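You operate a simulated robot arm through the tools that you are given. There is no shell and no other tool.

Carry out the task below with a simulated robot arm. There is one attempt and no reset: what you move stays moved.

JOB
At the wash tank, scrub the dried sludge off the steel plate with the scrubbing brush, then rinse it.
Fine: brush back in its place; slide the plate to the spray head, rinse all suds off, shut the valve. What is to be rubbed or washed off counts as gone when no trace of it is left.

Only the result counts: the job must be done as asked and must still hold three seconds after the hand-in. Knocking over, shifting, dropping, spilling or breaking anything else fails it.

ROBOT AND FRAMES
A 7-joint arm with a four-finger gripper, fixed in place. Base frame: the origin is on the floor under the middle of its stand, x ahead of it, y to its left, z up; the work surface is at about z = 86.4. Lengths are in cm, angles in degrees, forces in N, time in s.
It reaches about 122.3 cm from its shoulder. Its first joint turns from -69.0 to 172.0 degrees. Payload 3.67 kg.
Tool frame: the origin (TCP) lies between the finger pads and is the grasp point; the fingertips stand 2.8 cm ahead of it; z points along the fingers, y is the line along which they close. The gripper opens to 11.2 cm; its body begins 7.3 cm behind the TCP.
Orientation is that of the tool frame in the base frame, as a unit quaternion [x, y, z, w]. With the fingers straight down and closing along the base's y, the tool's x points along the base's -x, its y along +y and its z along -z.

CONTROLS
- The arm moves only by the tool send_rows. Its argument "moves" is a list of rows, each a list of 7 numbers: the shift along the base's x, y, z in units of 200 mm (1.0 is 200 mm), then the turn, a rotation vector about the base's x, y, z in units of 90 degrees (1.0 is 90 degrees), then the opening in per cent of the stroke, from 0 (shut) to 100 (fully open). In form: [[tx, ty, tz, ax, ay, az, gripper], ...]. A call has 1 to 20 rows; each row is the pose to reach, as a shift and turn from the pose commanded when the call began. A call with a number of a shift or a turn outside -1 to 1 is refused whole. Rows are played at 5 a second. More than 5 cm and 8.6 degrees between two rows, or a gripper value outside its range, and nothing of the call is played. Where a pose cannot be reached the arm comes as near as it can. A force on the tool above 40 N (or 10 N above the force at the start of the call, whichever is more), or a blocked arm, ends the call early, and 0.2 s more pass. Each finger travels about 10.25 cm/s and halts on what it meets, pressing with about 28 N; the grip force reading is that of the motor and also rises with nothing between the fingers. The clock runs only during rows and for 0.2 s after the last one: add rows that repeat a pose to give the fingers time. The reply holds the time, the measured pose of the TCP, the force on the tool along the base axes, the opening and the grip force, in the units named above and with some noise, with the torque about the TCP (base axes, N m) and any sound that the robot's microphone picked up, and new pictures: "pictures" is both (left out), scene, wrist or none.
- Cameras (640 x 400 px; columns grow to the right, rows downward): "scene" is fixed at [5.04, 50.09, 146.5]; the picture's right is [-0.84, -0.55, 0.00], its down [-0.15, 0.23, -0.96] and it looks along [0.53, -0.81, -0.27] (base axes); focal length 358 px, centre (320, 200). "wrist" rides on the gripper at [6, -1.8, -10.4] in the tool frame; the picture's right is [0.29, 0.96, 0.00], its down [-0.80, 0.24, -0.55] and it looks along [-0.53, 0.16, 0.83] (tool axes); focal length 234 px, centre (320, 200). There is no depth. A picture from a camera that has moved, and an enlarged one, comes with that camera's place and axes in the base frame and with its lens.
- move_column(by): slides the trunk up (or, below 0, down) by that many cm; the arm rides with it, the base frame stays. It gives what a move gives, with no picture.
- close_up(camera, box): a new picture of the part [left, top, right, bottom] of that camera's present view, enlarged. No time passes.
- sign_off(): hands the job in; it is judged then, once.

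Nothing tells you positions but the pictures and the camera data. Unless the task says otherwise, let go and move clear before handing in.

The tools are called as name(argument=value, ...) on one line, values as JSON. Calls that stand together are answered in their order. send_rows: Moves the arm, as the interface text tells. Its arguments: {"type":"object","properties":{"moves":{"type":"array"},"pictures":{"type":"string","enum":["both","scene","wrist","none"]}},"required":["moves"]} The other tools are called the same way: move_column (by) moves the trunk up or down; close_up (camera, box) takes an enlarged picture of a part of a camera's view; sign_off () hands the job in.

At the start:

```text
time: 0.0
tool_pos: [53.38, -49.62, 126.59]
ee_rot: [-0.001, 1.0, 0.001, 0.0]
wrist_force: [-0.2, -0.4, -0.5]
wrist_torque: [0.01, -0.02, 0.03]
finger_gap: 11.22
gripper_force: 0.1
trunk travel left (down, up): [-60.0, 24.0]
```

scene: 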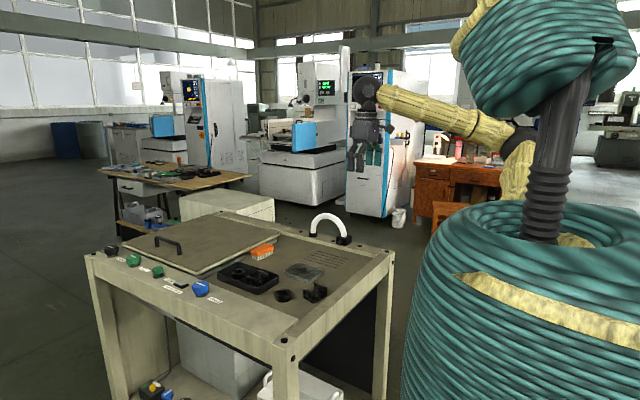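
wrist: 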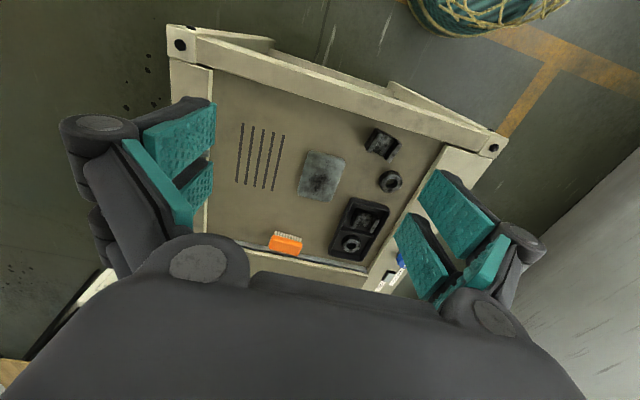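

I see a wash tank table with an orange brush, a steel plate with sludge, a tray with parts, a curved white spray spout, and valves on the front edge. I'll take enlarged pictures first to locate everything.

close_up(camera="scene", box=[200, 200, 400, 325])

close_up(camera="scene", box=[80, 220, 240, 320])

close_up(camera="wrist", box=[200, 100, 440, 300])

```text
3.20 times, centred on (300, 262) of scene
camera zoom: at [5.04, 50.09, 146.5], right [-0.84, -0.55, 0.0], down [-0.15, 0.23, -0.96], along [0.53, -0.81, -0.27], focal length 1146 px, centre (384, 0)
```

zoom: 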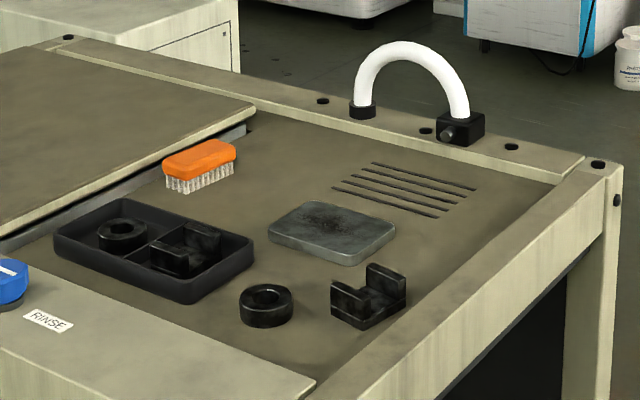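

```text
4.00 times, centred on (160, 270) of scene
camera zoom: at [5.04, 50.09, 146.5], right [-0.84, -0.55, 0.0], down [-0.15, 0.23, -0.96], along [0.53, -0.81, -0.27], focal length 1433 px, centre (960, -80)
```

zoom: 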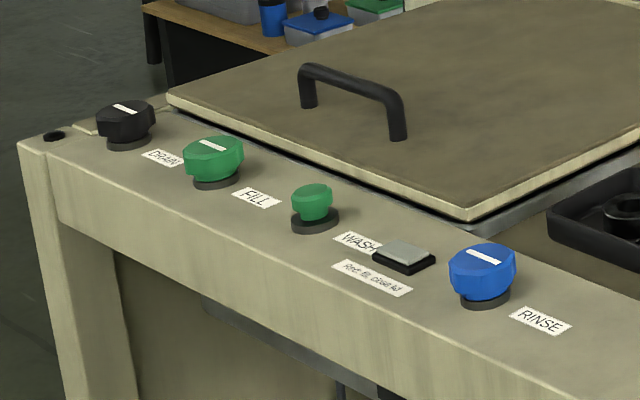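

```text
2.00 times, centred on (320, 200) of wrist
camera zoom: at [47.47, -51.39, 136.9], right [-0.29, 0.96, 0.0], down [0.8, 0.24, 0.55], along [0.53, 0.16, -0.83], focal length 468 px, centre (320, 200)
```

zoom: 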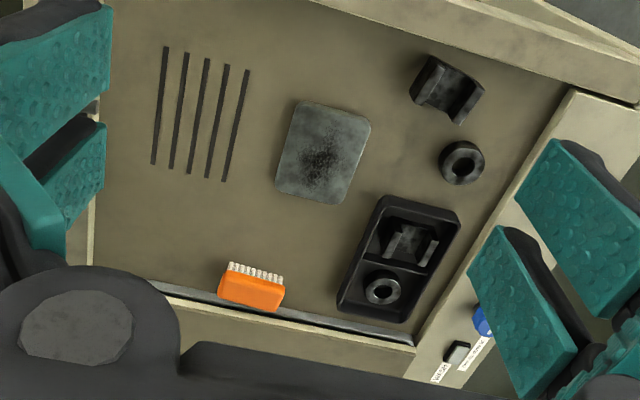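

The plate sits near (73, -43) with its top at about z 87.5, the brush near (95.5, -46.5), and the RINSE knob near (90.5, -13). I'll move the wrist camera to get sharper views before touching anything.

send_rows(moves=[[0.15, 0.05, -0.05, 0, 0, 0, 100], [0.3, 0.1, -0.1, 0, 0, 0, 100], [0.45, 0.15, -0.15, 0, 0, 0, 100], [0.6, 0.2, -0.2, 0, 0, 0, 100], [0.6, 0.2, -0.2, 0, 0, 0, 100]])

```text
time: 1.2
tool_pos: [65.32, -45.69, 122.42]
ee_rot: [0.001, 1.0, 0.001, 0.0]
wrist_force: [0.4, -0.5, 0.0]
wrist_torque: [0.05, -0.06, -0.03]
finger_gap: 11.19
gripper_force: 0.1
trunk travel left (down, up): [-60.0, 24.0]
camera wrist: at [59.39, -47.62, 132.8], right [-0.29, 0.96, 0.0], down [0.8, 0.24, 0.56], along [0.53, 0.16, -0.83], focal length 234 px, centre (320, 200)
```

scene: 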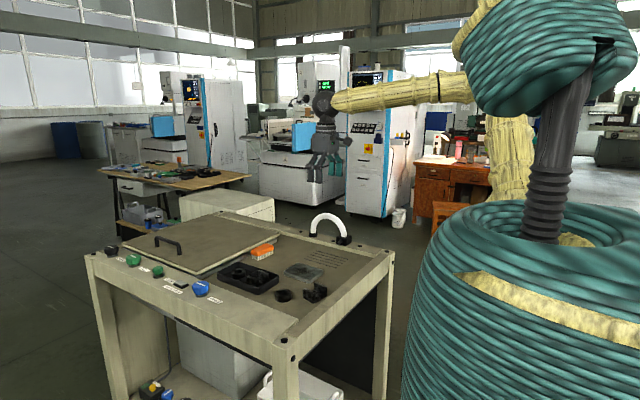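
wrist: 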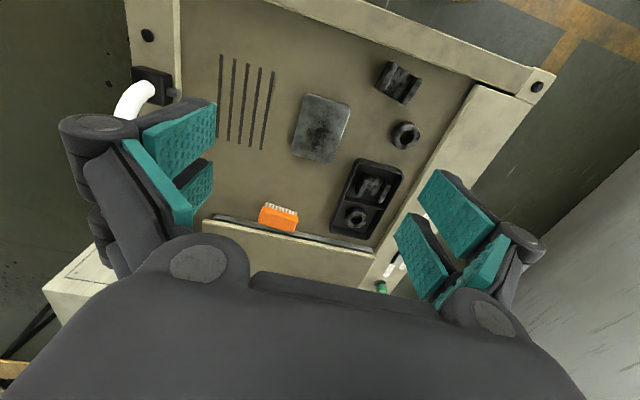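

The arm moved cleanly and the table is in view. I'll zoom on the details from here.

close_up(camera="wrist", box=[200, 170, 360, 270])

close_up(camera="wrist", box=[270, 70, 430, 170])

close_up(camera="wrist", box=[110, 30, 302, 150])

close_up(camera="scene", box=[290, 200, 370, 250])

close_up(camera="scene", box=[230, 235, 310, 285])

close_up(camera="scene", box=[160, 270, 240, 320])

```text
4.00 times, centred on (280, 220) of wrist
camera zoom: at [59.39, -47.62, 132.8], right [-0.29, 0.96, 0.0], down [0.8, 0.24, 0.56], along [0.53, 0.16, -0.83], focal length 937 px, centre (480, 120)
```

zoom: 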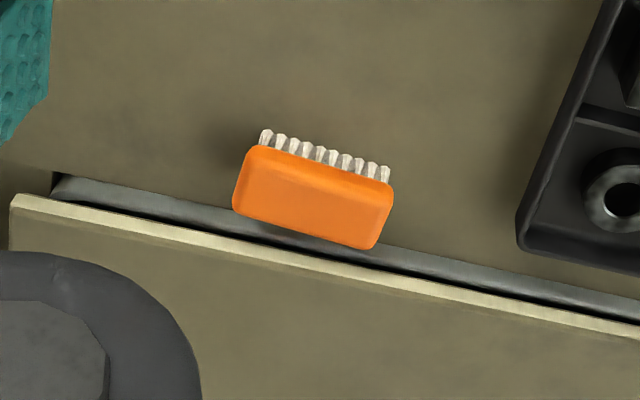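

```text
4.00 times, centred on (350, 120) of wrist
camera zoom: at [59.39, -47.62, 132.8], right [-0.29, 0.96, 0.0], down [0.8, 0.24, 0.56], along [0.53, 0.16, -0.83], focal length 937 px, centre (200, 520)
```

zoom: 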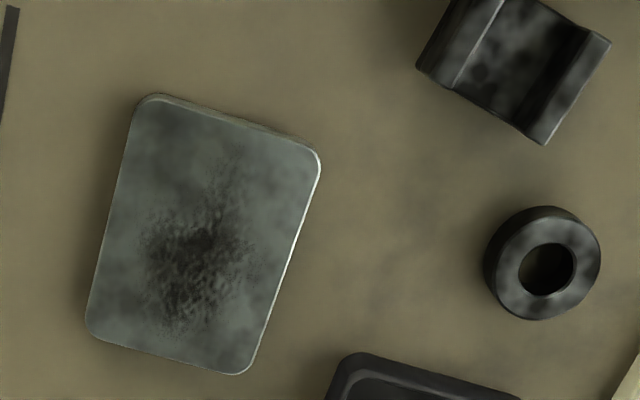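

```text
3.33 times, centred on (206, 90) of wrist
camera zoom: at [59.39, -47.62, 132.8], right [-0.29, 0.96, 0.0], down [0.8, 0.24, 0.56], along [0.53, 0.16, -0.83], focal length 781 px, centre (700, 567)
```

zoom: 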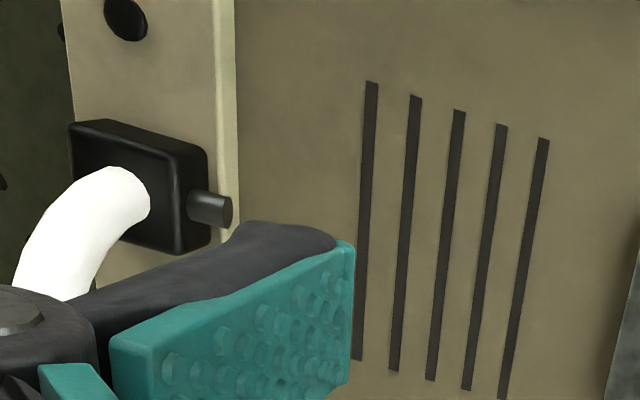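

```text
8.00 times, centred on (330, 225) of scene
camera zoom: at [5.04, 50.09, 146.5], right [-0.84, -0.55, 0.0], down [-0.15, 0.23, -0.96], along [0.53, -0.81, -0.27], focal length 2865 px, centre (240, 0)
```

zoom: 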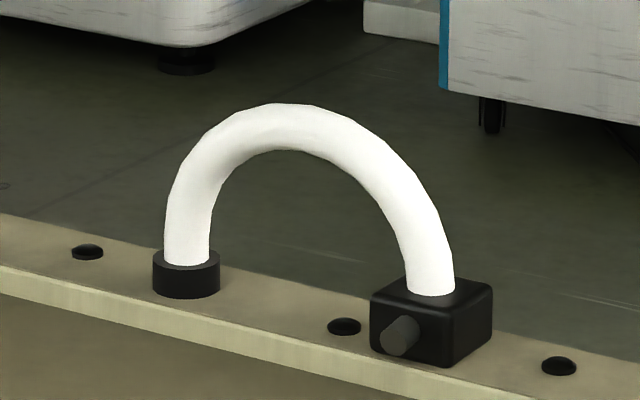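

```text
8.00 times, centred on (270, 260) of scene
camera zoom: at [5.04, 50.09, 146.5], right [-0.84, -0.55, 0.0], down [-0.15, 0.23, -0.96], along [0.53, -0.81, -0.27], focal length 2865 px, centre (720, -280)
```

zoom: 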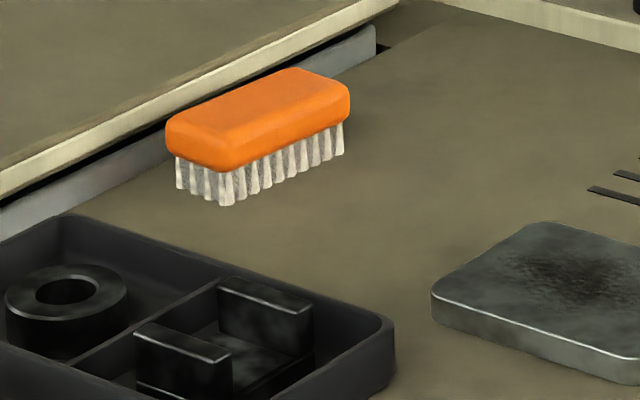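

```text
8.00 times, centred on (200, 295) of scene
camera zoom: at [5.04, 50.09, 146.5], right [-0.84, -0.55, 0.0], down [-0.15, 0.23, -0.96], along [0.53, -0.81, -0.27], focal length 2865 px, centre (1280, -560)
```

zoom: 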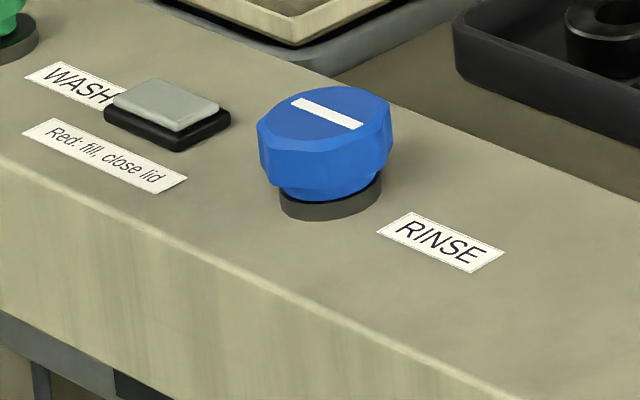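

The slots sit at z 86.4 around (73, -58.7). The nozzle is near (72.7, -68) and points along +y. The plate spans about x 67–79 and y -47.7 to -39.3. Next I'll drop closer to the brush to fix its exact pose and check finger clearance.

send_rows(moves=[[0.146, -0.014, -0.176, 0, 0, 0, 100], [0.292, -0.028, -0.352, 0, 0, 0, 100], [0.438, -0.042, -0.528, 0, 0, 0, 100], [0.584, -0.056, -0.704, 0, 0, 0, 100], [0.731, -0.069, -0.88, 0, 0, 0, 100], [0.731, -0.069, -0.88, 0, 0, 0, 100]])

close_up(camera="wrist", box=[200, 100, 440, 250])

close_up(camera="scene", box=[200, 180, 360, 280])

```text
time: 2.6
tool_pos: [80.08, -46.65, 105.29]
ee_rot: [-0.001, 1.0, 0.0, 0.001]
wrist_force: [-1.2, 0.6, 1.0]
wrist_torque: [-0.04, -0.05, -0.01]
finger_gap: 11.21
gripper_force: 0.0
trunk travel left (down, up): [-60.0, 24.0]
camera wrist: at [74.18, -48.5, 115.72], right [-0.29, 0.96, 0.0], down [0.8, 0.24, 0.56], along [0.53, 0.16, -0.83], focal length 234 px, centre (320, 200)
```

scene: 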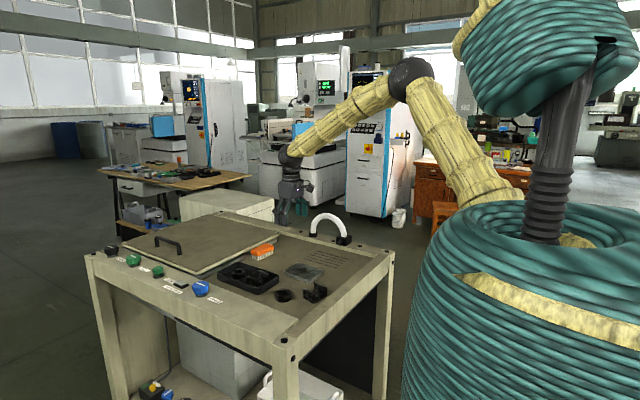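
wrist: 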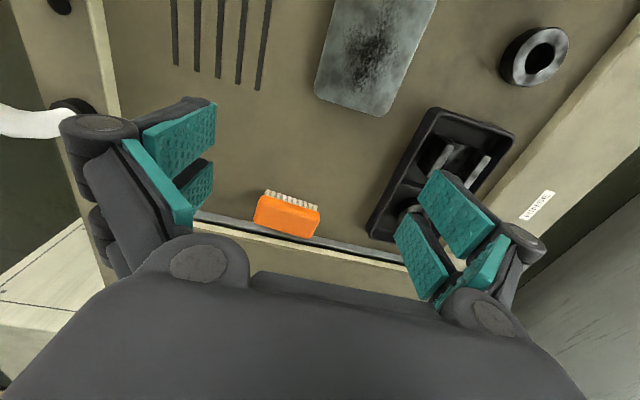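

```text
2.67 times, centred on (320, 175) of wrist
camera zoom: at [74.18, -48.5, 115.72], right [-0.29, 0.96, 0.0], down [0.8, 0.24, 0.56], along [0.53, 0.16, -0.83], focal length 624 px, centre (320, 267)
```

zoom: 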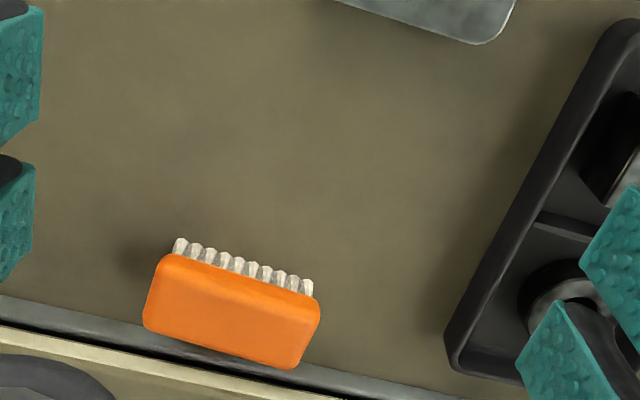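

```text
4.00 times, centred on (280, 230) of scene
camera zoom: at [5.04, 50.09, 146.5], right [-0.84, -0.55, 0.0], down [-0.15, 0.23, -0.96], along [0.53, -0.81, -0.27], focal length 1433 px, centre (480, 80)
```

zoom: 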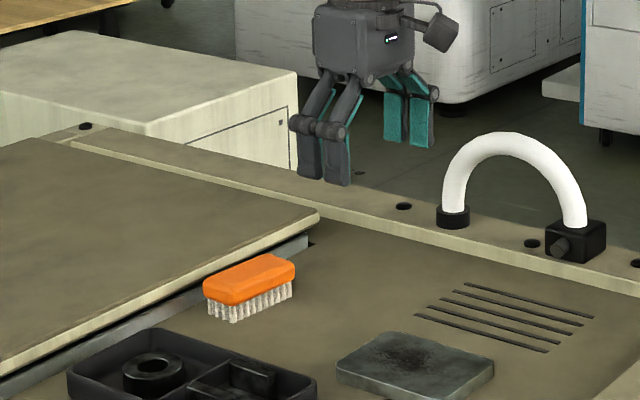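

The brush centre is near (95.4, -47.1), turned about -4.7°, with its top near z 90 and about 2 cm clear of the rail. I'll move above it, aligned, and check.

send_rows(moves=[[0.19, 0, -0.08, 0, 0, -0.013, 100], [0.38, 0, -0.16, 0, 0, -0.026, 100], [0.57, 0, -0.24, 0, 0, -0.039, 100], [0.765, -0.005, -0.35, 0, 0, -0.052, 100], [0.765, -0.005, -0.35, 0, 0, -0.052, 100]])

close_up(camera="wrist", box=[200, 80, 440, 230])

close_up(camera="scene", box=[200, 180, 360, 280])

```text
time: 3.8
tool_pos: [95.24, -47.05, 97.96]
ee_rot: [0.041, 0.999, 0.001, 0.001]
wrist_force: [-0.2, 0.7, 0.6]
wrist_torque: [-0.01, -0.01, 0.02]
finger_gap: 11.24
gripper_force: 0.1
trunk travel left (down, up): [-60.0, 24.0]
camera wrist: at [89.22, -48.37, 108.38], right [-0.21, 0.98, 0.0], down [0.81, 0.17, 0.56], along [0.54, 0.12, -0.83], focal length 234 px, centre (320, 200)
```

scene: 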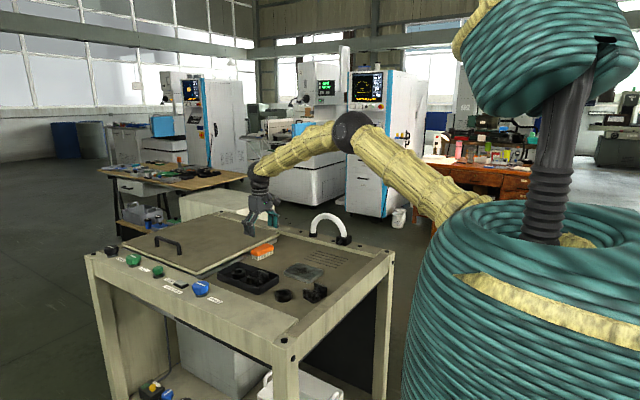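
wrist: 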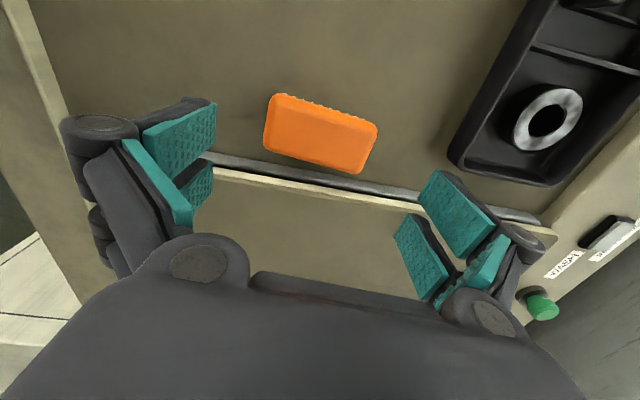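

```text
2.67 times, centred on (320, 155) of wrist
camera zoom: at [89.22, -48.37, 108.38], right [-0.21, 0.98, 0.0], down [0.81, 0.17, 0.56], along [0.54, 0.12, -0.83], focal length 624 px, centre (320, 320)
```

zoom: 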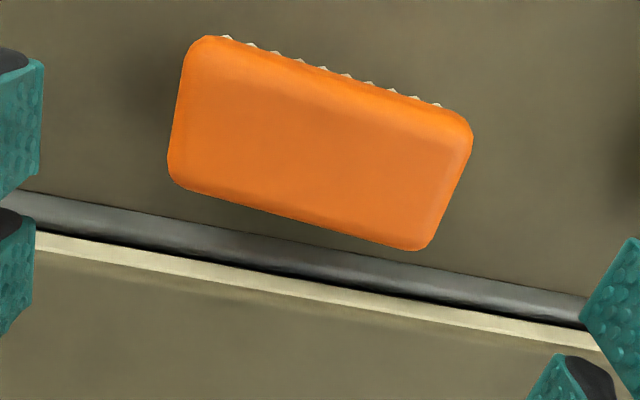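

```text
4.00 times, centred on (280, 230) of scene
camera zoom: at [5.04, 50.09, 146.5], right [-0.84, -0.55, 0.0], down [-0.15, 0.23, -0.96], along [0.53, -0.81, -0.27], focal length 1433 px, centre (480, 80)
```

zoom: 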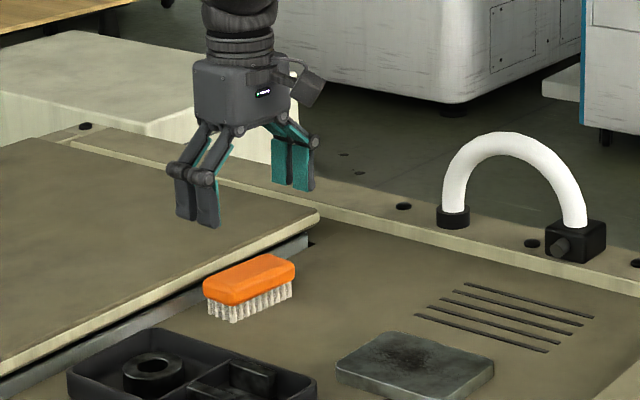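

The view from above confirms the brush centre at about (95.4, -47.1), right under the tool. I'll descend to grasp height with the fingers open.

send_rows(moves=[[0.003, 0, -0.15, 0, 0, 0.005, 100], [0.005, 0, -0.3, 0, 0, 0.008, 100], [0.005, 0, -0.39, 0, 0, 0.008, 100], [0.005, 0, -0.39, 0, 0, 0.008, 100]])

close_up(camera="scene", box=[220, 210, 300, 260])

```text
time: 4.8
tool_pos: [95.44, -47.04, 90.1]
ee_rot: [0.035, 0.999, 0.0, 0.001]
wrist_force: [0.4, -0.6, 0.2]
wrist_torque: [0.0, -0.01, -0.02]
finger_gap: 11.2
gripper_force: 0.0
trunk travel left (down, up): [-60.0, 24.0]
camera wrist: at [89.41, -48.49, 100.36], right [-0.22, 0.98, 0.0], down [0.81, 0.18, 0.55], along [0.54, 0.12, -0.83], focal length 234 px, centre (320, 200)
```

scene: 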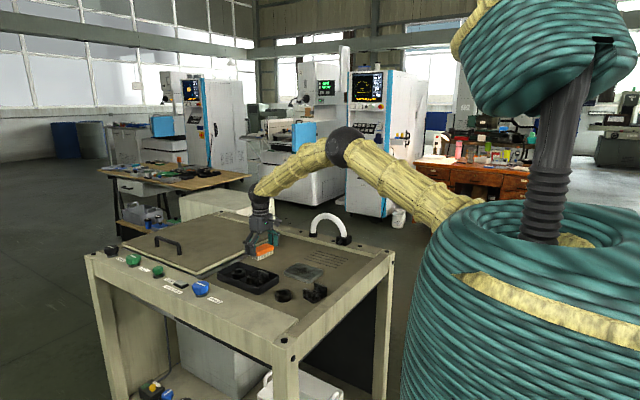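
wrist: 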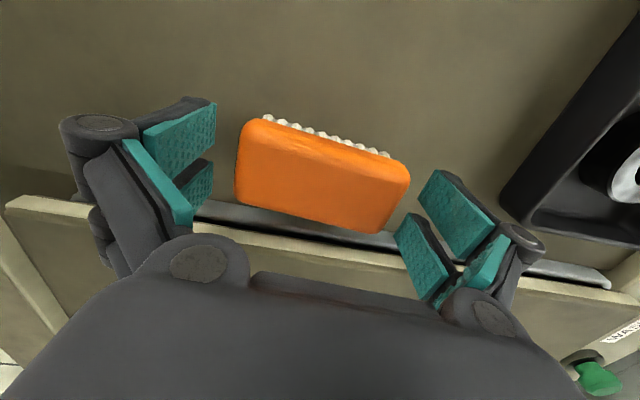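

```text
8.00 times, centred on (260, 235) of scene
camera zoom: at [5.04, 50.09, 146.5], right [-0.84, -0.55, 0.0], down [-0.15, 0.23, -0.96], along [0.53, -0.81, -0.27], focal length 2865 px, centre (800, -80)
```

zoom: 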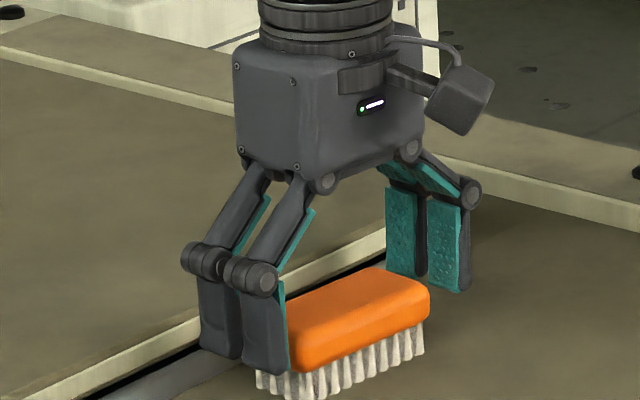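

The fingers straddle the brush with their tips at the body's height. I'll close on it now.

send_rows(moves=[[0, 0, 0, 0, 0, 0, 60], [0, 0, 0, 0, 0, 0, 40], [0, 0, 0, 0, 0, 0, 40], [0, 0, 0, 0, 0, 0, 40]])

close_up(camera="scene", box=[220, 210, 300, 260])

```text
time: 5.8
tool_pos: [95.47, -47.11, 89.99]
ee_rot: [0.036, 0.999, 0.001, 0.0]
wrist_force: [0.2, 0.4, -0.3]
wrist_torque: [0.01, 0.01, 0.0]
finger_gap: 8.94
gripper_force: 27.8
trunk travel left (down, up): [-60.0, 24.0]
camera wrist: at [89.42, -48.5, 100.34], right [-0.22, 0.98, 0.0], down [0.81, 0.18, 0.55], along [0.54, 0.12, -0.83], focal length 234 px, centre (320, 200)
```

scene: 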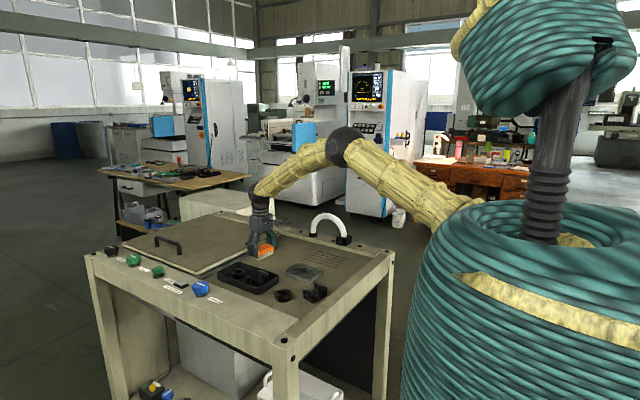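
wrist: 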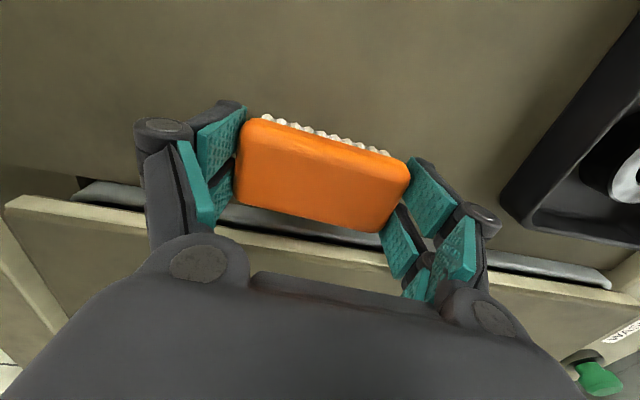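

```text
8.00 times, centred on (260, 235) of scene
camera zoom: at [5.04, 50.09, 146.5], right [-0.84, -0.55, 0.0], down [-0.15, 0.23, -0.96], along [0.53, -0.81, -0.27], focal length 2865 px, centre (800, -80)
```

zoom: 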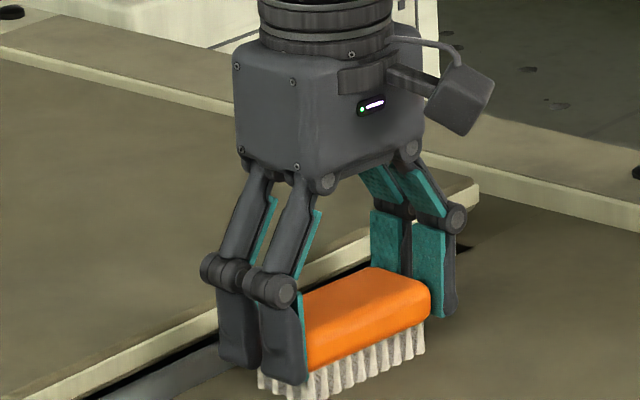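

The brush is gripped (gap 8.94 cm). The pose to return it to is (95.4, -47.1, 90.2), turned about -4°. I'll lift it and carry it above the plate, squared up.

send_rows(moves=[[0, 0, 0.15, 0, 0, 0, 40], [0, 0, 0.35, 0, 0, 0, 40], [-0.2, 0.03, 0.4, 0, 0, 0.009, 40], [-0.42, 0.06, 0.4, 0, 0, 0.018, 40], [-0.64, 0.1, 0.4, 0, 0, 0.027, 40], [-0.86, 0.14, 0.4, 0, 0, 0.036, 40], [-1.0, 0.18, 0.4, 0, 0, 0.044, 40], [-1.0, 0.18, 0.4, 0, 0, 0.044, 40]])

close_up(camera="scene", box=[240, 200, 368, 280])

```text
time: 7.6
tool_pos: [75.25, -43.44, 97.96]
ee_rot: [0.0, 1.0, 0.0, 0.0]
wrist_force: [0.0, 0.7, 0.6]
wrist_torque: [0.03, 0.01, -0.02]
finger_gap: 4.46
gripper_force: 0.0
trunk travel left (down, up): [-60.0, 24.0]
camera wrist: at [69.41, -45.21, 108.38], right [-0.29, 0.96, 0.0], down [0.8, 0.24, 0.55], along [0.53, 0.16, -0.83], focal length 234 px, centre (320, 200)
```

scene: 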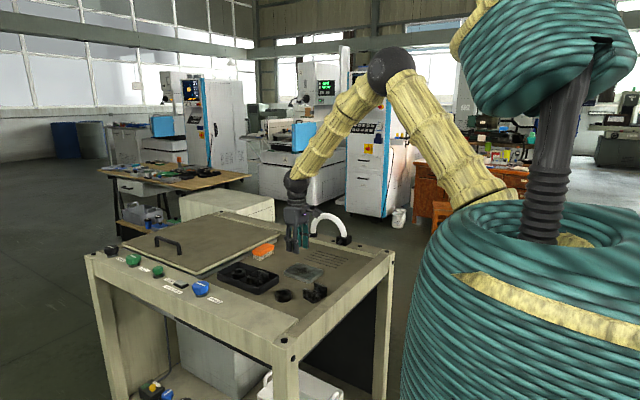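
wrist: 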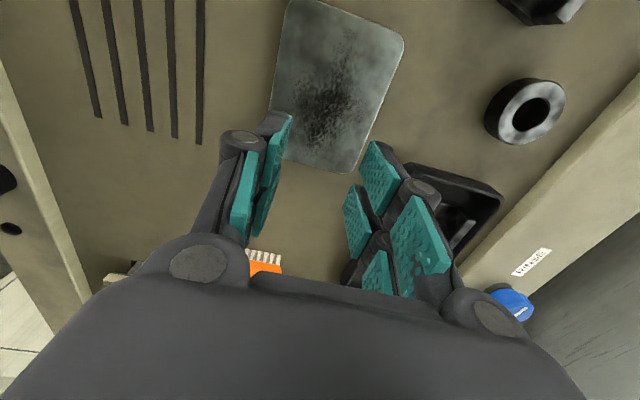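

```text
5.00 times, centred on (304, 240) of scene
camera zoom: at [5.04, 50.09, 146.5], right [-0.84, -0.55, 0.0], down [-0.15, 0.23, -0.96], along [0.53, -0.81, -0.27], focal length 1791 px, centre (400, 0)
```

zoom: 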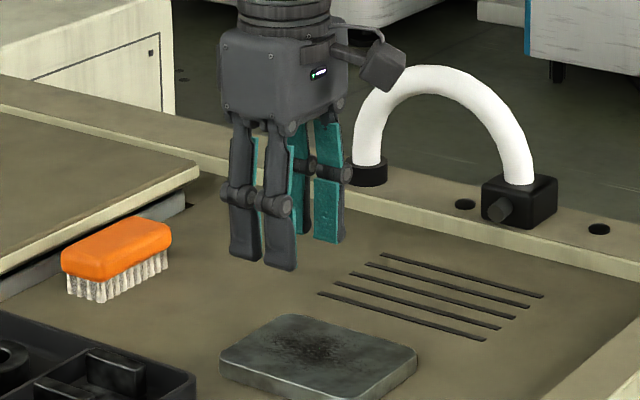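

The brush slipped out at the lift and is still standing at its place; I gripped too high on its rounded edge. I'll open, go back over it, and grip lower.

send_rows(moves=[[0, 0, 0, 0, 0, 0, 100], [0.22, -0.04, 0, 0, 0, -0.009, 100], [0.44, -0.08, 0, 0, 0, -0.018, 100], [0.66, -0.12, 0, 0, 0, -0.027, 100], [0.86, -0.16, 0, 0, 0, -0.036, 100], [1.0, -0.18, 0, 0, 0, -0.044, 100], [1.0, -0.18, 0, 0, 0, -0.044, 100]])

close_up(camera="wrist", box=[200, 80, 440, 230])

close_up(camera="scene", box=[230, 235, 310, 285])

```text
time: 9.2
tool_pos: [95.35, -47.04, 98.3]
ee_rot: [0.034, 0.999, 0.0, 0.0]
wrist_force: [-1.1, 1.1, 0.8]
wrist_torque: [0.0, -0.05, -0.01]
finger_gap: 11.2
gripper_force: 0.1
trunk travel left (down, up): [-60.0, 24.0]
camera wrist: at [89.28, -48.43, 108.67], right [-0.22, 0.98, 0.0], down [0.81, 0.18, 0.55], along [0.54, 0.12, -0.83], focal length 234 px, centre (320, 200)
```

scene: 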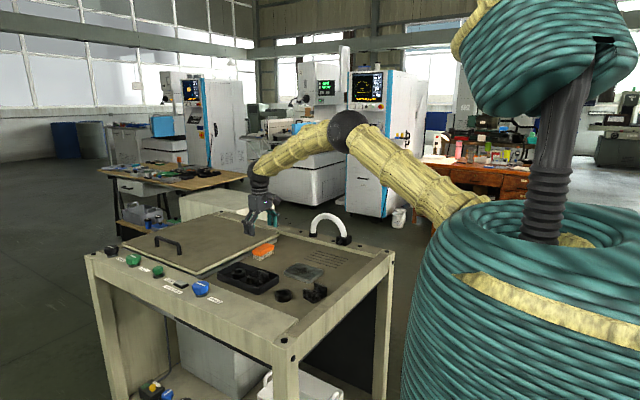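
wrist: 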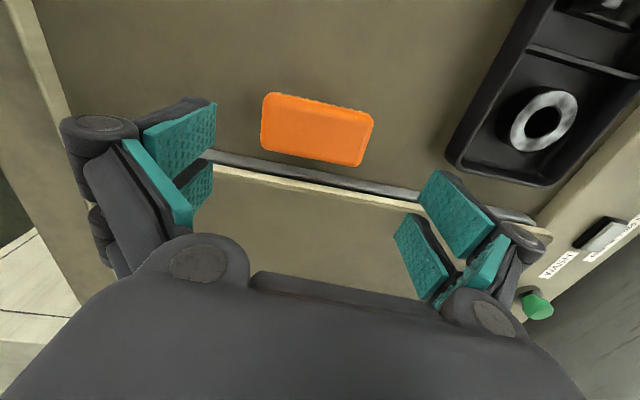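

```text
2.67 times, centred on (320, 155) of wrist
camera zoom: at [89.28, -48.43, 108.67], right [-0.22, 0.98, 0.0], down [0.81, 0.18, 0.55], along [0.54, 0.12, -0.83], focal length 624 px, centre (320, 320)
```

zoom: 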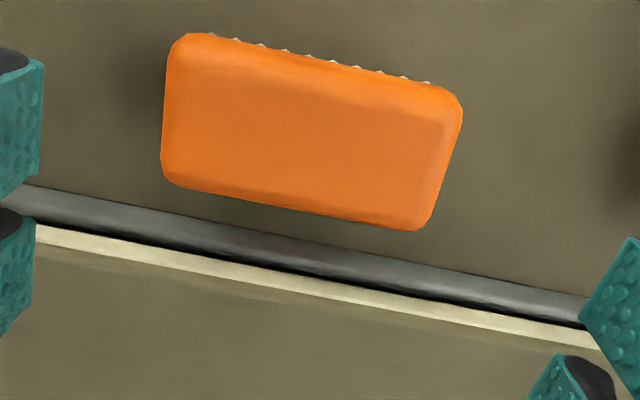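

```text
8.00 times, centred on (270, 260) of scene
camera zoom: at [5.04, 50.09, 146.5], right [-0.84, -0.55, 0.0], down [-0.15, 0.23, -0.96], along [0.53, -0.81, -0.27], focal length 2865 px, centre (720, -280)
```

zoom: 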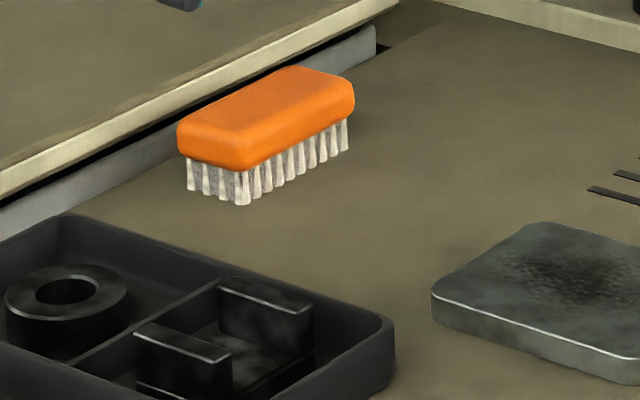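

The brush now stands at about (95.3, -47.45), nearly square to the axes; its original pose was (95.4, -47.1) at about -4°. I'll descend deeper, close, and lift slowly to test the hold.

send_rows(moves=[[-0.003, -0.01, -0.15, 0, 0, 0.02, 100], [-0.005, -0.0175, -0.3, 0, 0, 0.044, 100], [-0.005, -0.0175, -0.41, 0, 0, 0.044, 100], [-0.005, -0.0175, -0.442, 0, 0, 0.044, 100], [-0.005, -0.0175, -0.442, 0, 0, 0.044, 100]])

close_up(camera="scene", box=[220, 210, 300, 260])

```text
time: 10.4
tool_pos: [95.34, -47.25, 89.21]
ee_rot: [0.0, 1.0, 0.001, 0.0]
wrist_force: [-0.5, -0.3, -1.2]
wrist_torque: [-0.02, 0.02, -0.04]
finger_gap: 11.17
gripper_force: 0.1
trunk travel left (down, up): [-60.0, 24.0]
camera wrist: at [89.39, -49.11, 99.57], right [-0.29, 0.96, 0.0], down [0.8, 0.24, 0.55], along [0.53, 0.16, -0.83], focal length 234 px, centre (320, 200)
```

scene: 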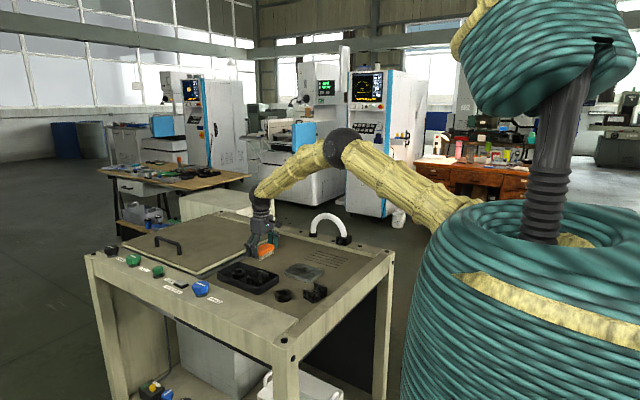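
wrist: 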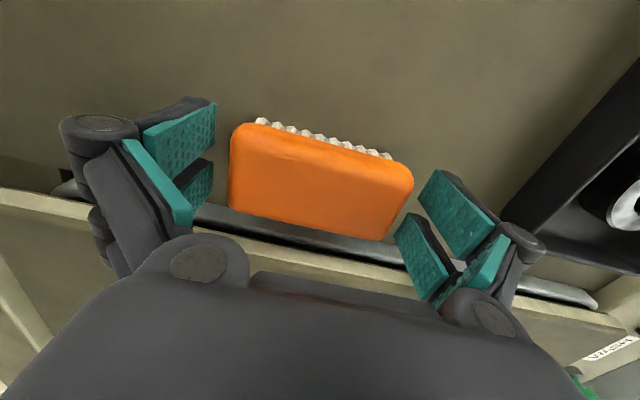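

```text
8.00 times, centred on (260, 235) of scene
camera zoom: at [5.04, 50.09, 146.5], right [-0.84, -0.55, 0.0], down [-0.15, 0.23, -0.96], along [0.53, -0.81, -0.27], focal length 2865 px, centre (800, -80)
```

zoom: 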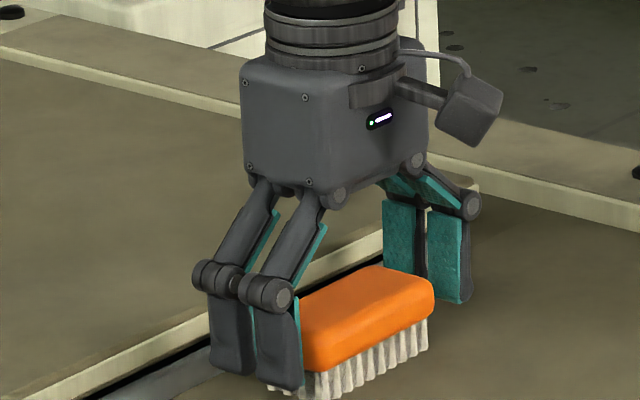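

The fingers are lower now, with the tips just above the floor. I'll close and lift gently by a couple of centimetres.

send_rows(moves=[[0, 0, 0, 0, 0, 0, 70], [0, 0, 0, 0, 0, 0, 50], [0, 0, 0, 0, 0, 0, 50], [0, 0, 0, 0, 0, 0, 50], [0, 0, 0.005, 0, 0, 0, 50], [0, 0, 0.015, 0, 0, 0, 50], [0, 0, 0.03, 0, 0, 0, 50], [0, 0, 0.05, 0, 0, 0, 50], [0, 0, 0.075, 0, 0, 0, 50], [0, 0, 0.1, 0, 0, 0, 50], [0, 0, 0.1, 0, 0, 0, 50]])

close_up(camera="scene", box=[220, 210, 300, 260])

```text
time: 12.8
tool_pos: [95.41, -47.45, 91.23]
ee_rot: [0.0, 1.0, 0.0, 0.0]
wrist_force: [-0.3, 0.1, -0.1]
wrist_torque: [-0.04, 0.0, 0.03]
finger_gap: 8.91
gripper_force: 27.8
trunk travel left (down, up): [-60.0, 24.0]
camera wrist: at [89.48, -49.24, 101.68], right [-0.29, 0.96, 0.0], down [0.8, 0.24, 0.55], along [0.53, 0.16, -0.83], focal length 234 px, centre (320, 200)
```

scene: 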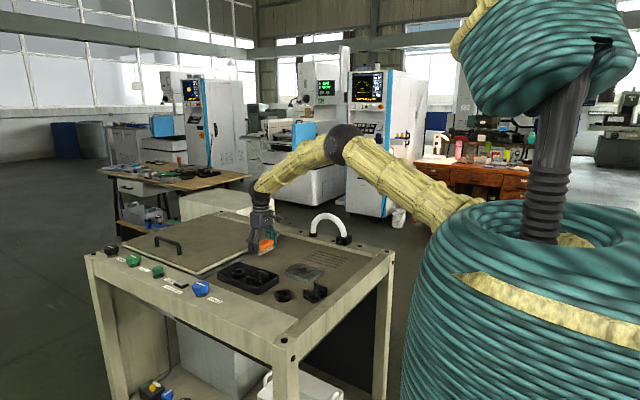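
wrist: 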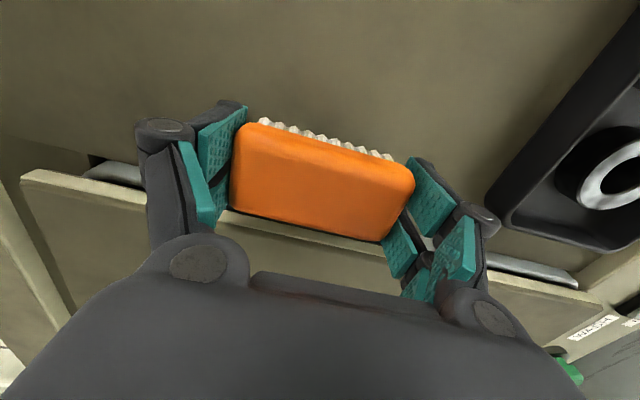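

```text
8.00 times, centred on (260, 235) of scene
camera zoom: at [5.04, 50.09, 146.5], right [-0.84, -0.55, 0.0], down [-0.15, 0.23, -0.96], along [0.53, -0.81, -0.27], focal length 2865 px, centre (800, -80)
```

zoom: 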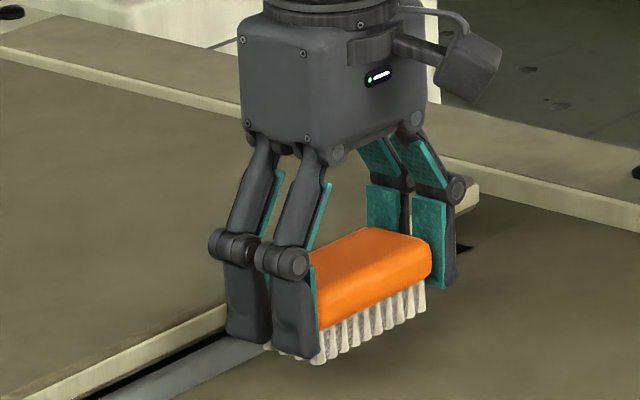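

The brush is lifted and held (gap 8.91). I'll carry it gently above the plate.

send_rows(moves=[[0, 0, 0.04, 0, 0, 0, 50], [0, 0, 0.1, 0, 0, 0, 50], [-0.02, 0, 0.17, 0, 0, 0, 50], [-0.08, 0.01, 0.23, 0, 0, 0, 50], [-0.18, 0.03, 0.25, 0, 0, 0, 50], [-0.31, 0.06, 0.25, 0, 0, 0, 50], [-0.45, 0.09, 0.25, 0, 0, 0, 50], [-0.6, 0.12, 0.25, 0, 0, 0, 50], [-0.74, 0.15, 0.25, 0, 0, 0, 50], [-0.86, 0.18, 0.25, 0, 0, 0, 50], [-0.95, 0.19, 0.25, 0, 0, 0, 50], [-1.0, 0.195, 0.25, 0, 0, 0, 50], [-1.0, 0.195, 0.25, 0, 0, 0, 50]])

close_up(camera="scene", box=[240, 200, 368, 280])

```text
time: 15.6
tool_pos: [75.18, -43.35, 96.29]
ee_rot: [0.001, 1.0, 0.0, 0.001]
wrist_force: [-0.2, -0.1, 0.3]
wrist_torque: [-0.01, -0.02, 0.01]
finger_gap: 8.93
gripper_force: 27.8
trunk travel left (down, up): [-60.0, 24.0]
camera wrist: at [69.34, -45.26, 106.6], right [-0.29, 0.96, 0.0], down [0.8, 0.24, 0.55], along [0.53, 0.16, -0.83], focal length 234 px, centre (320, 200)
```

scene: 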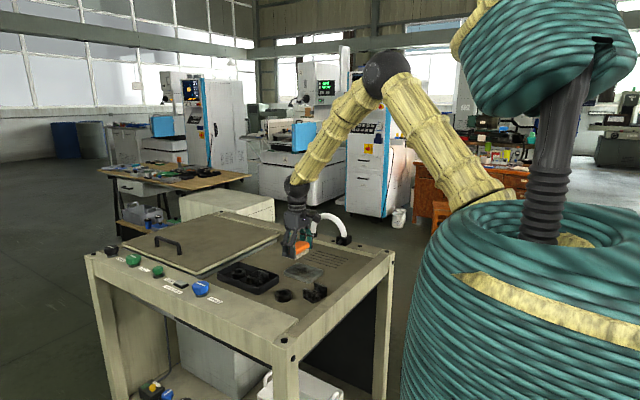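
wrist: 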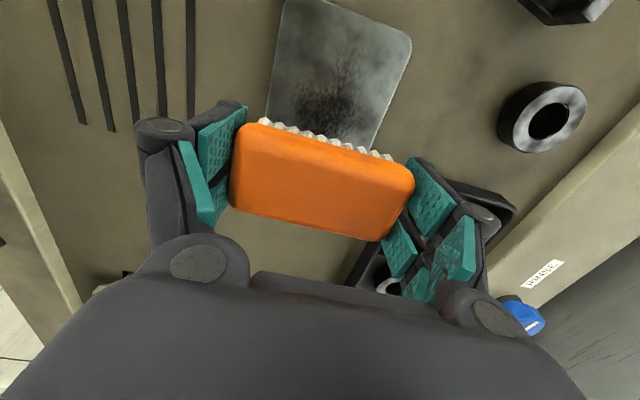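

```text
5.00 times, centred on (304, 240) of scene
camera zoom: at [5.04, 50.09, 146.5], right [-0.84, -0.55, 0.0], down [-0.15, 0.23, -0.96], along [0.53, -0.81, -0.27], focal length 1791 px, centre (400, 0)
```

zoom: 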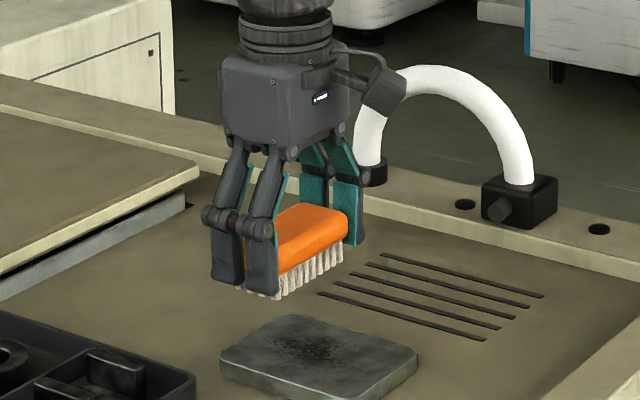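

The brush is steady above the plate. I'll centre it and lower it until the bristles just meet the plate, watching the force.

send_rows(moves=[[-0.05, 0, -0.03, 0, 0, 0, 50], [-0.115, 0, -0.1, 0, 0, 0, 50], [-0.115, 0, -0.17, 0, 0, 0, 50], [-0.115, 0, -0.23, 0, 0, 0, 50], [-0.115, 0, -0.26, 0, 0, 0, 50], [-0.115, 0, -0.28, 0, 0, 0, 50], [-0.115, 0, -0.29, 0, 0, 0, 50], [-0.115, 0, -0.295, 0, 0, 0, 50], [-0.115, 0, -0.295, 0, 0, 0, 50]])

close_up(camera="scene", box=[260, 220, 340, 290])

```text
time: 17.6
tool_pos: [72.97, -43.42, 90.4]
ee_rot: [0.001, 1.0, 0.0, 0.001]
wrist_force: [2.5, -6.1, 18.0]
wrist_torque: [-0.14, -0.07, -0.01]
finger_gap: 8.92
gripper_force: 27.6
trunk travel left (down, up): [-60.0, 24.0]
camera wrist: at [67.04, -45.34, 100.87], right [-0.29, 0.96, 0.0], down [0.8, 0.24, 0.56], along [0.53, 0.16, -0.83], focal length 234 px, centre (320, 200)
```

scene: 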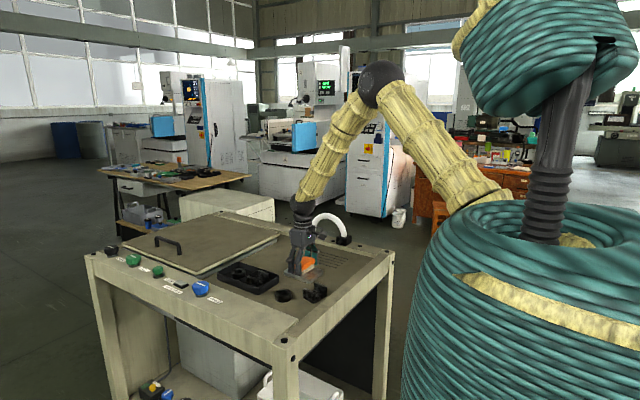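
wrist: 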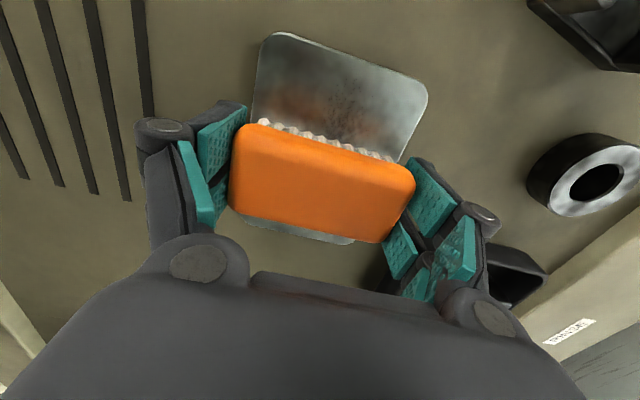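

```text
5.71 times, centred on (300, 255) of scene
camera zoom: at [5.04, 50.09, 146.5], right [-0.84, -0.55, 0.0], down [-0.15, 0.23, -0.96], along [0.53, -0.81, -0.27], focal length 2046 px, centre (434, -114)
```

zoom: 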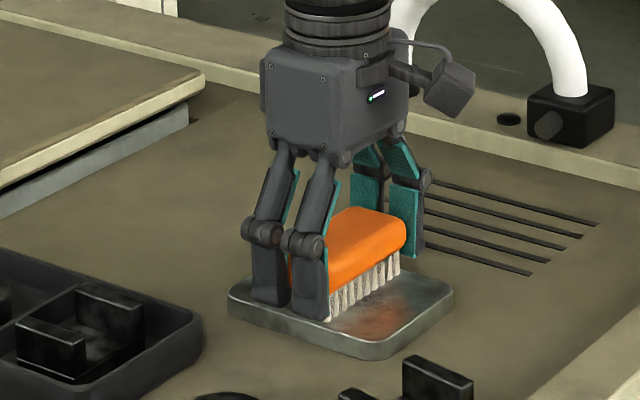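

The bristles are pressing on the plate with about 18 N. I'll begin gentle strokes along x and check how the force and the sludge respond.

send_rows(moves=[[-0.03, 0, 0.001, 0, 0, 0, 50], [-0.08, 0, 0.001, 0, 0, 0, 50], [-0.13, 0, 0.001, 0, 0, 0, 50], [-0.17, 0, 0.001, 0, 0, 0, 50], [-0.12, 0, 0.001, 0, 0, 0, 50], [-0.06, 0, 0.001, 0, 0, 0, 50], [0, 0, 0.001, 0, 0, 0, 50], [0.06, 0, 0.001, 0, 0, 0, 50], [0.12, 0, 0.001, 0, 0, 0, 50], [0.17, 0, 0.001, 0, 0, 0, 50], [0.12, 0, 0.001, 0, 0, 0, 50], [0.06, 0, 0.001, 0, 0, 0, 50], [0, 0, 0.001, 0, 0, 0, 50]])

close_up(camera="scene", box=[260, 220, 340, 290])

```text
time: 20.4
tool_pos: [73.05, -43.41, 90.43]
ee_rot: [0.0, 1.0, 0.0, 0.0]
wrist_force: [-2.1, 2.2, 9.6]
wrist_torque: [0.03, 0.01, 0.02]
finger_gap: 8.9
gripper_force: 28.0
trunk travel left (down, up): [-60.0, 24.0]
camera wrist: at [67.09, -45.25, 100.82], right [-0.29, 0.96, 0.0], down [0.8, 0.24, 0.55], along [0.53, 0.16, -0.83], focal length 234 px, centre (320, 200)
```

scene: 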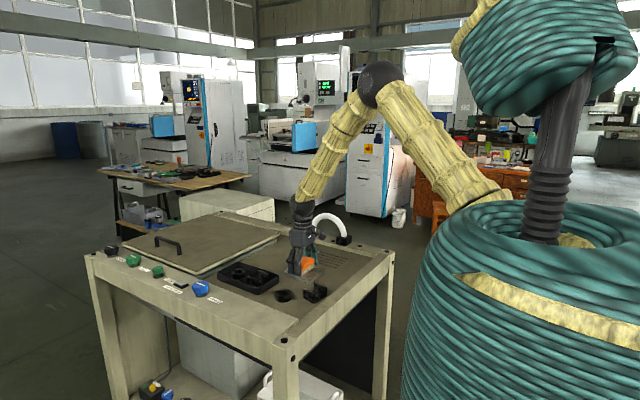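
wrist: 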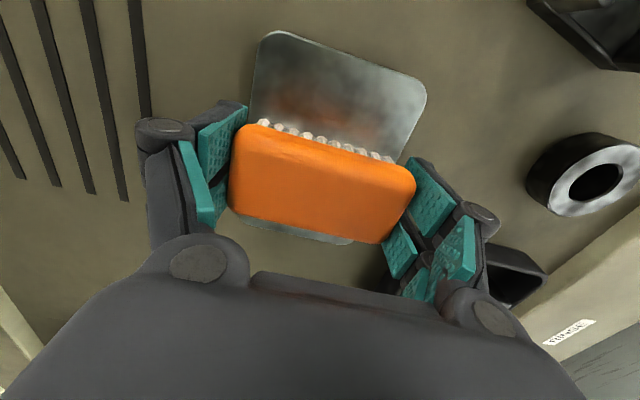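

```text
5.71 times, centred on (300, 255) of scene
camera zoom: at [5.04, 50.09, 146.5], right [-0.84, -0.55, 0.0], down [-0.15, 0.23, -0.96], along [0.53, -0.81, -0.27], focal length 2046 px, centre (434, -114)
```

zoom: 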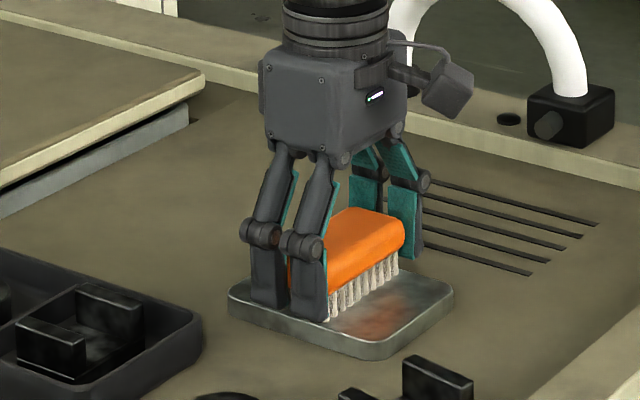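

The plate stayed put, and the force is about 10 N. I'll look closely at the exposed part of the plate.

close_up(camera="wrist", box=[230, 20, 440, 180])

```text
2.50 times, centred on (335, 100) of wrist
camera zoom: at [67.09, -45.25, 100.82], right [-0.29, 0.96, 0.0], down [0.8, 0.24, 0.55], along [0.53, 0.16, -0.83], focal length 585 px, centre (282, 450)
```

zoom: 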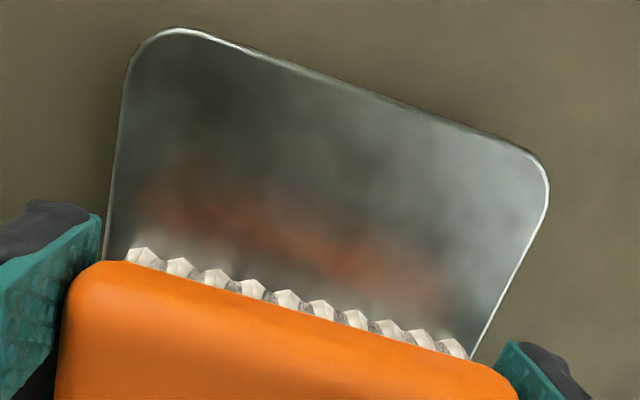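

The front part already looks cleaner (the orange tint is a reflection). I'll do full-length strokes over the whole plate.

send_rows(moves=[[0.06, 0, 0, 0, 0, 0, 50], [0.14, 0, 0, 0, 0, 0, 50], [0.2, 0, 0, 0, 0, 0, 50], [0.12, 0, 0, 0, 0, 0, 50], [0.02, 0, 0, 0, 0, 0, 50], [-0.08, 0, 0, 0, 0, 0, 50], [-0.16, 0, 0, 0, 0, 0, 50], [-0.2, 0, 0, 0, 0, 0, 50], [-0.12, 0, 0, 0, 0, 0, 50], [-0.02, 0, 0, 0, 0, 0, 50], [0.08, 0, 0, 0, 0, 0, 50], [0.16, 0, 0, 0, 0, 0, 50], [0.2, 0, 0, 0, 0, 0, 50], [0.12, 0, 0, 0, 0, 0, 50], [0.02, 0, 0, 0, 0, 0, 50], [-0.08, 0, 0, 0, 0, 0, 50], [-0.16, 0, 0, 0, 0, 0, 50], [-0.2, 0, 0, 0, 0, 0, 50], [-0.1, 0, 0, 0, 0, 0, 50], [0, 0, 0, 0, 0, 0, 50]], pictures="wrist")

close_up(camera="wrist", box=[230, 20, 440, 180])

```text
time: 24.6
tool_pos: [72.81, -43.49, 90.45]
ee_rot: [0.001, 1.0, -0.001, 0.0]
wrist_force: [-0.6, 0.3, 4.1]
wrist_torque: [-0.05, -0.02, -0.01]
finger_gap: 8.9
gripper_force: 28.2
trunk travel left (down, up): [-60.0, 24.0]
camera wrist: at [66.97, -45.38, 100.81], right [-0.29, 0.96, 0.0], down [0.8, 0.24, 0.55], along [0.53, 0.16, -0.83], focal length 234 px, centre (320, 200)
```

wrist: 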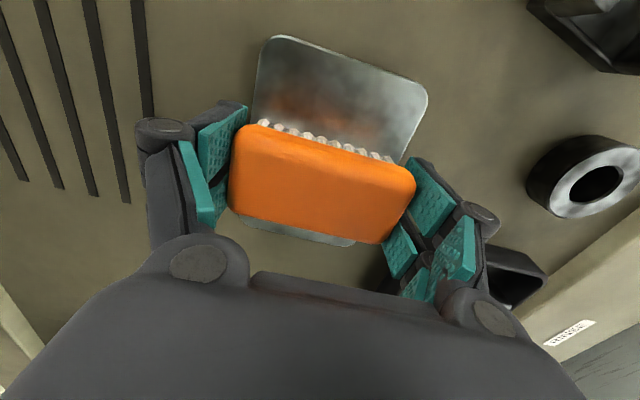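

```text
2.50 times, centred on (335, 100) of wrist
camera zoom: at [66.97, -45.38, 100.81], right [-0.29, 0.96, 0.0], down [0.8, 0.24, 0.55], along [0.53, 0.16, -0.83], focal length 585 px, centre (282, 450)
```

zoom: 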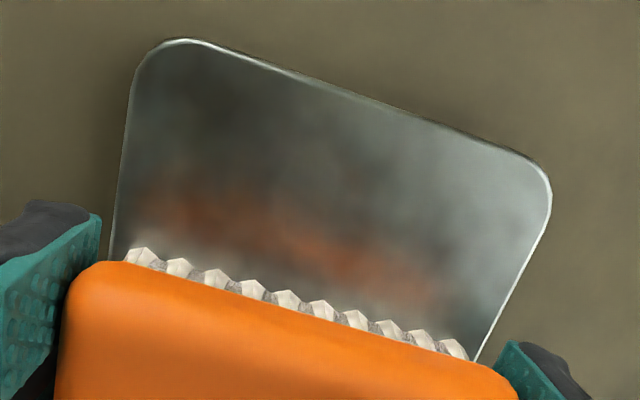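

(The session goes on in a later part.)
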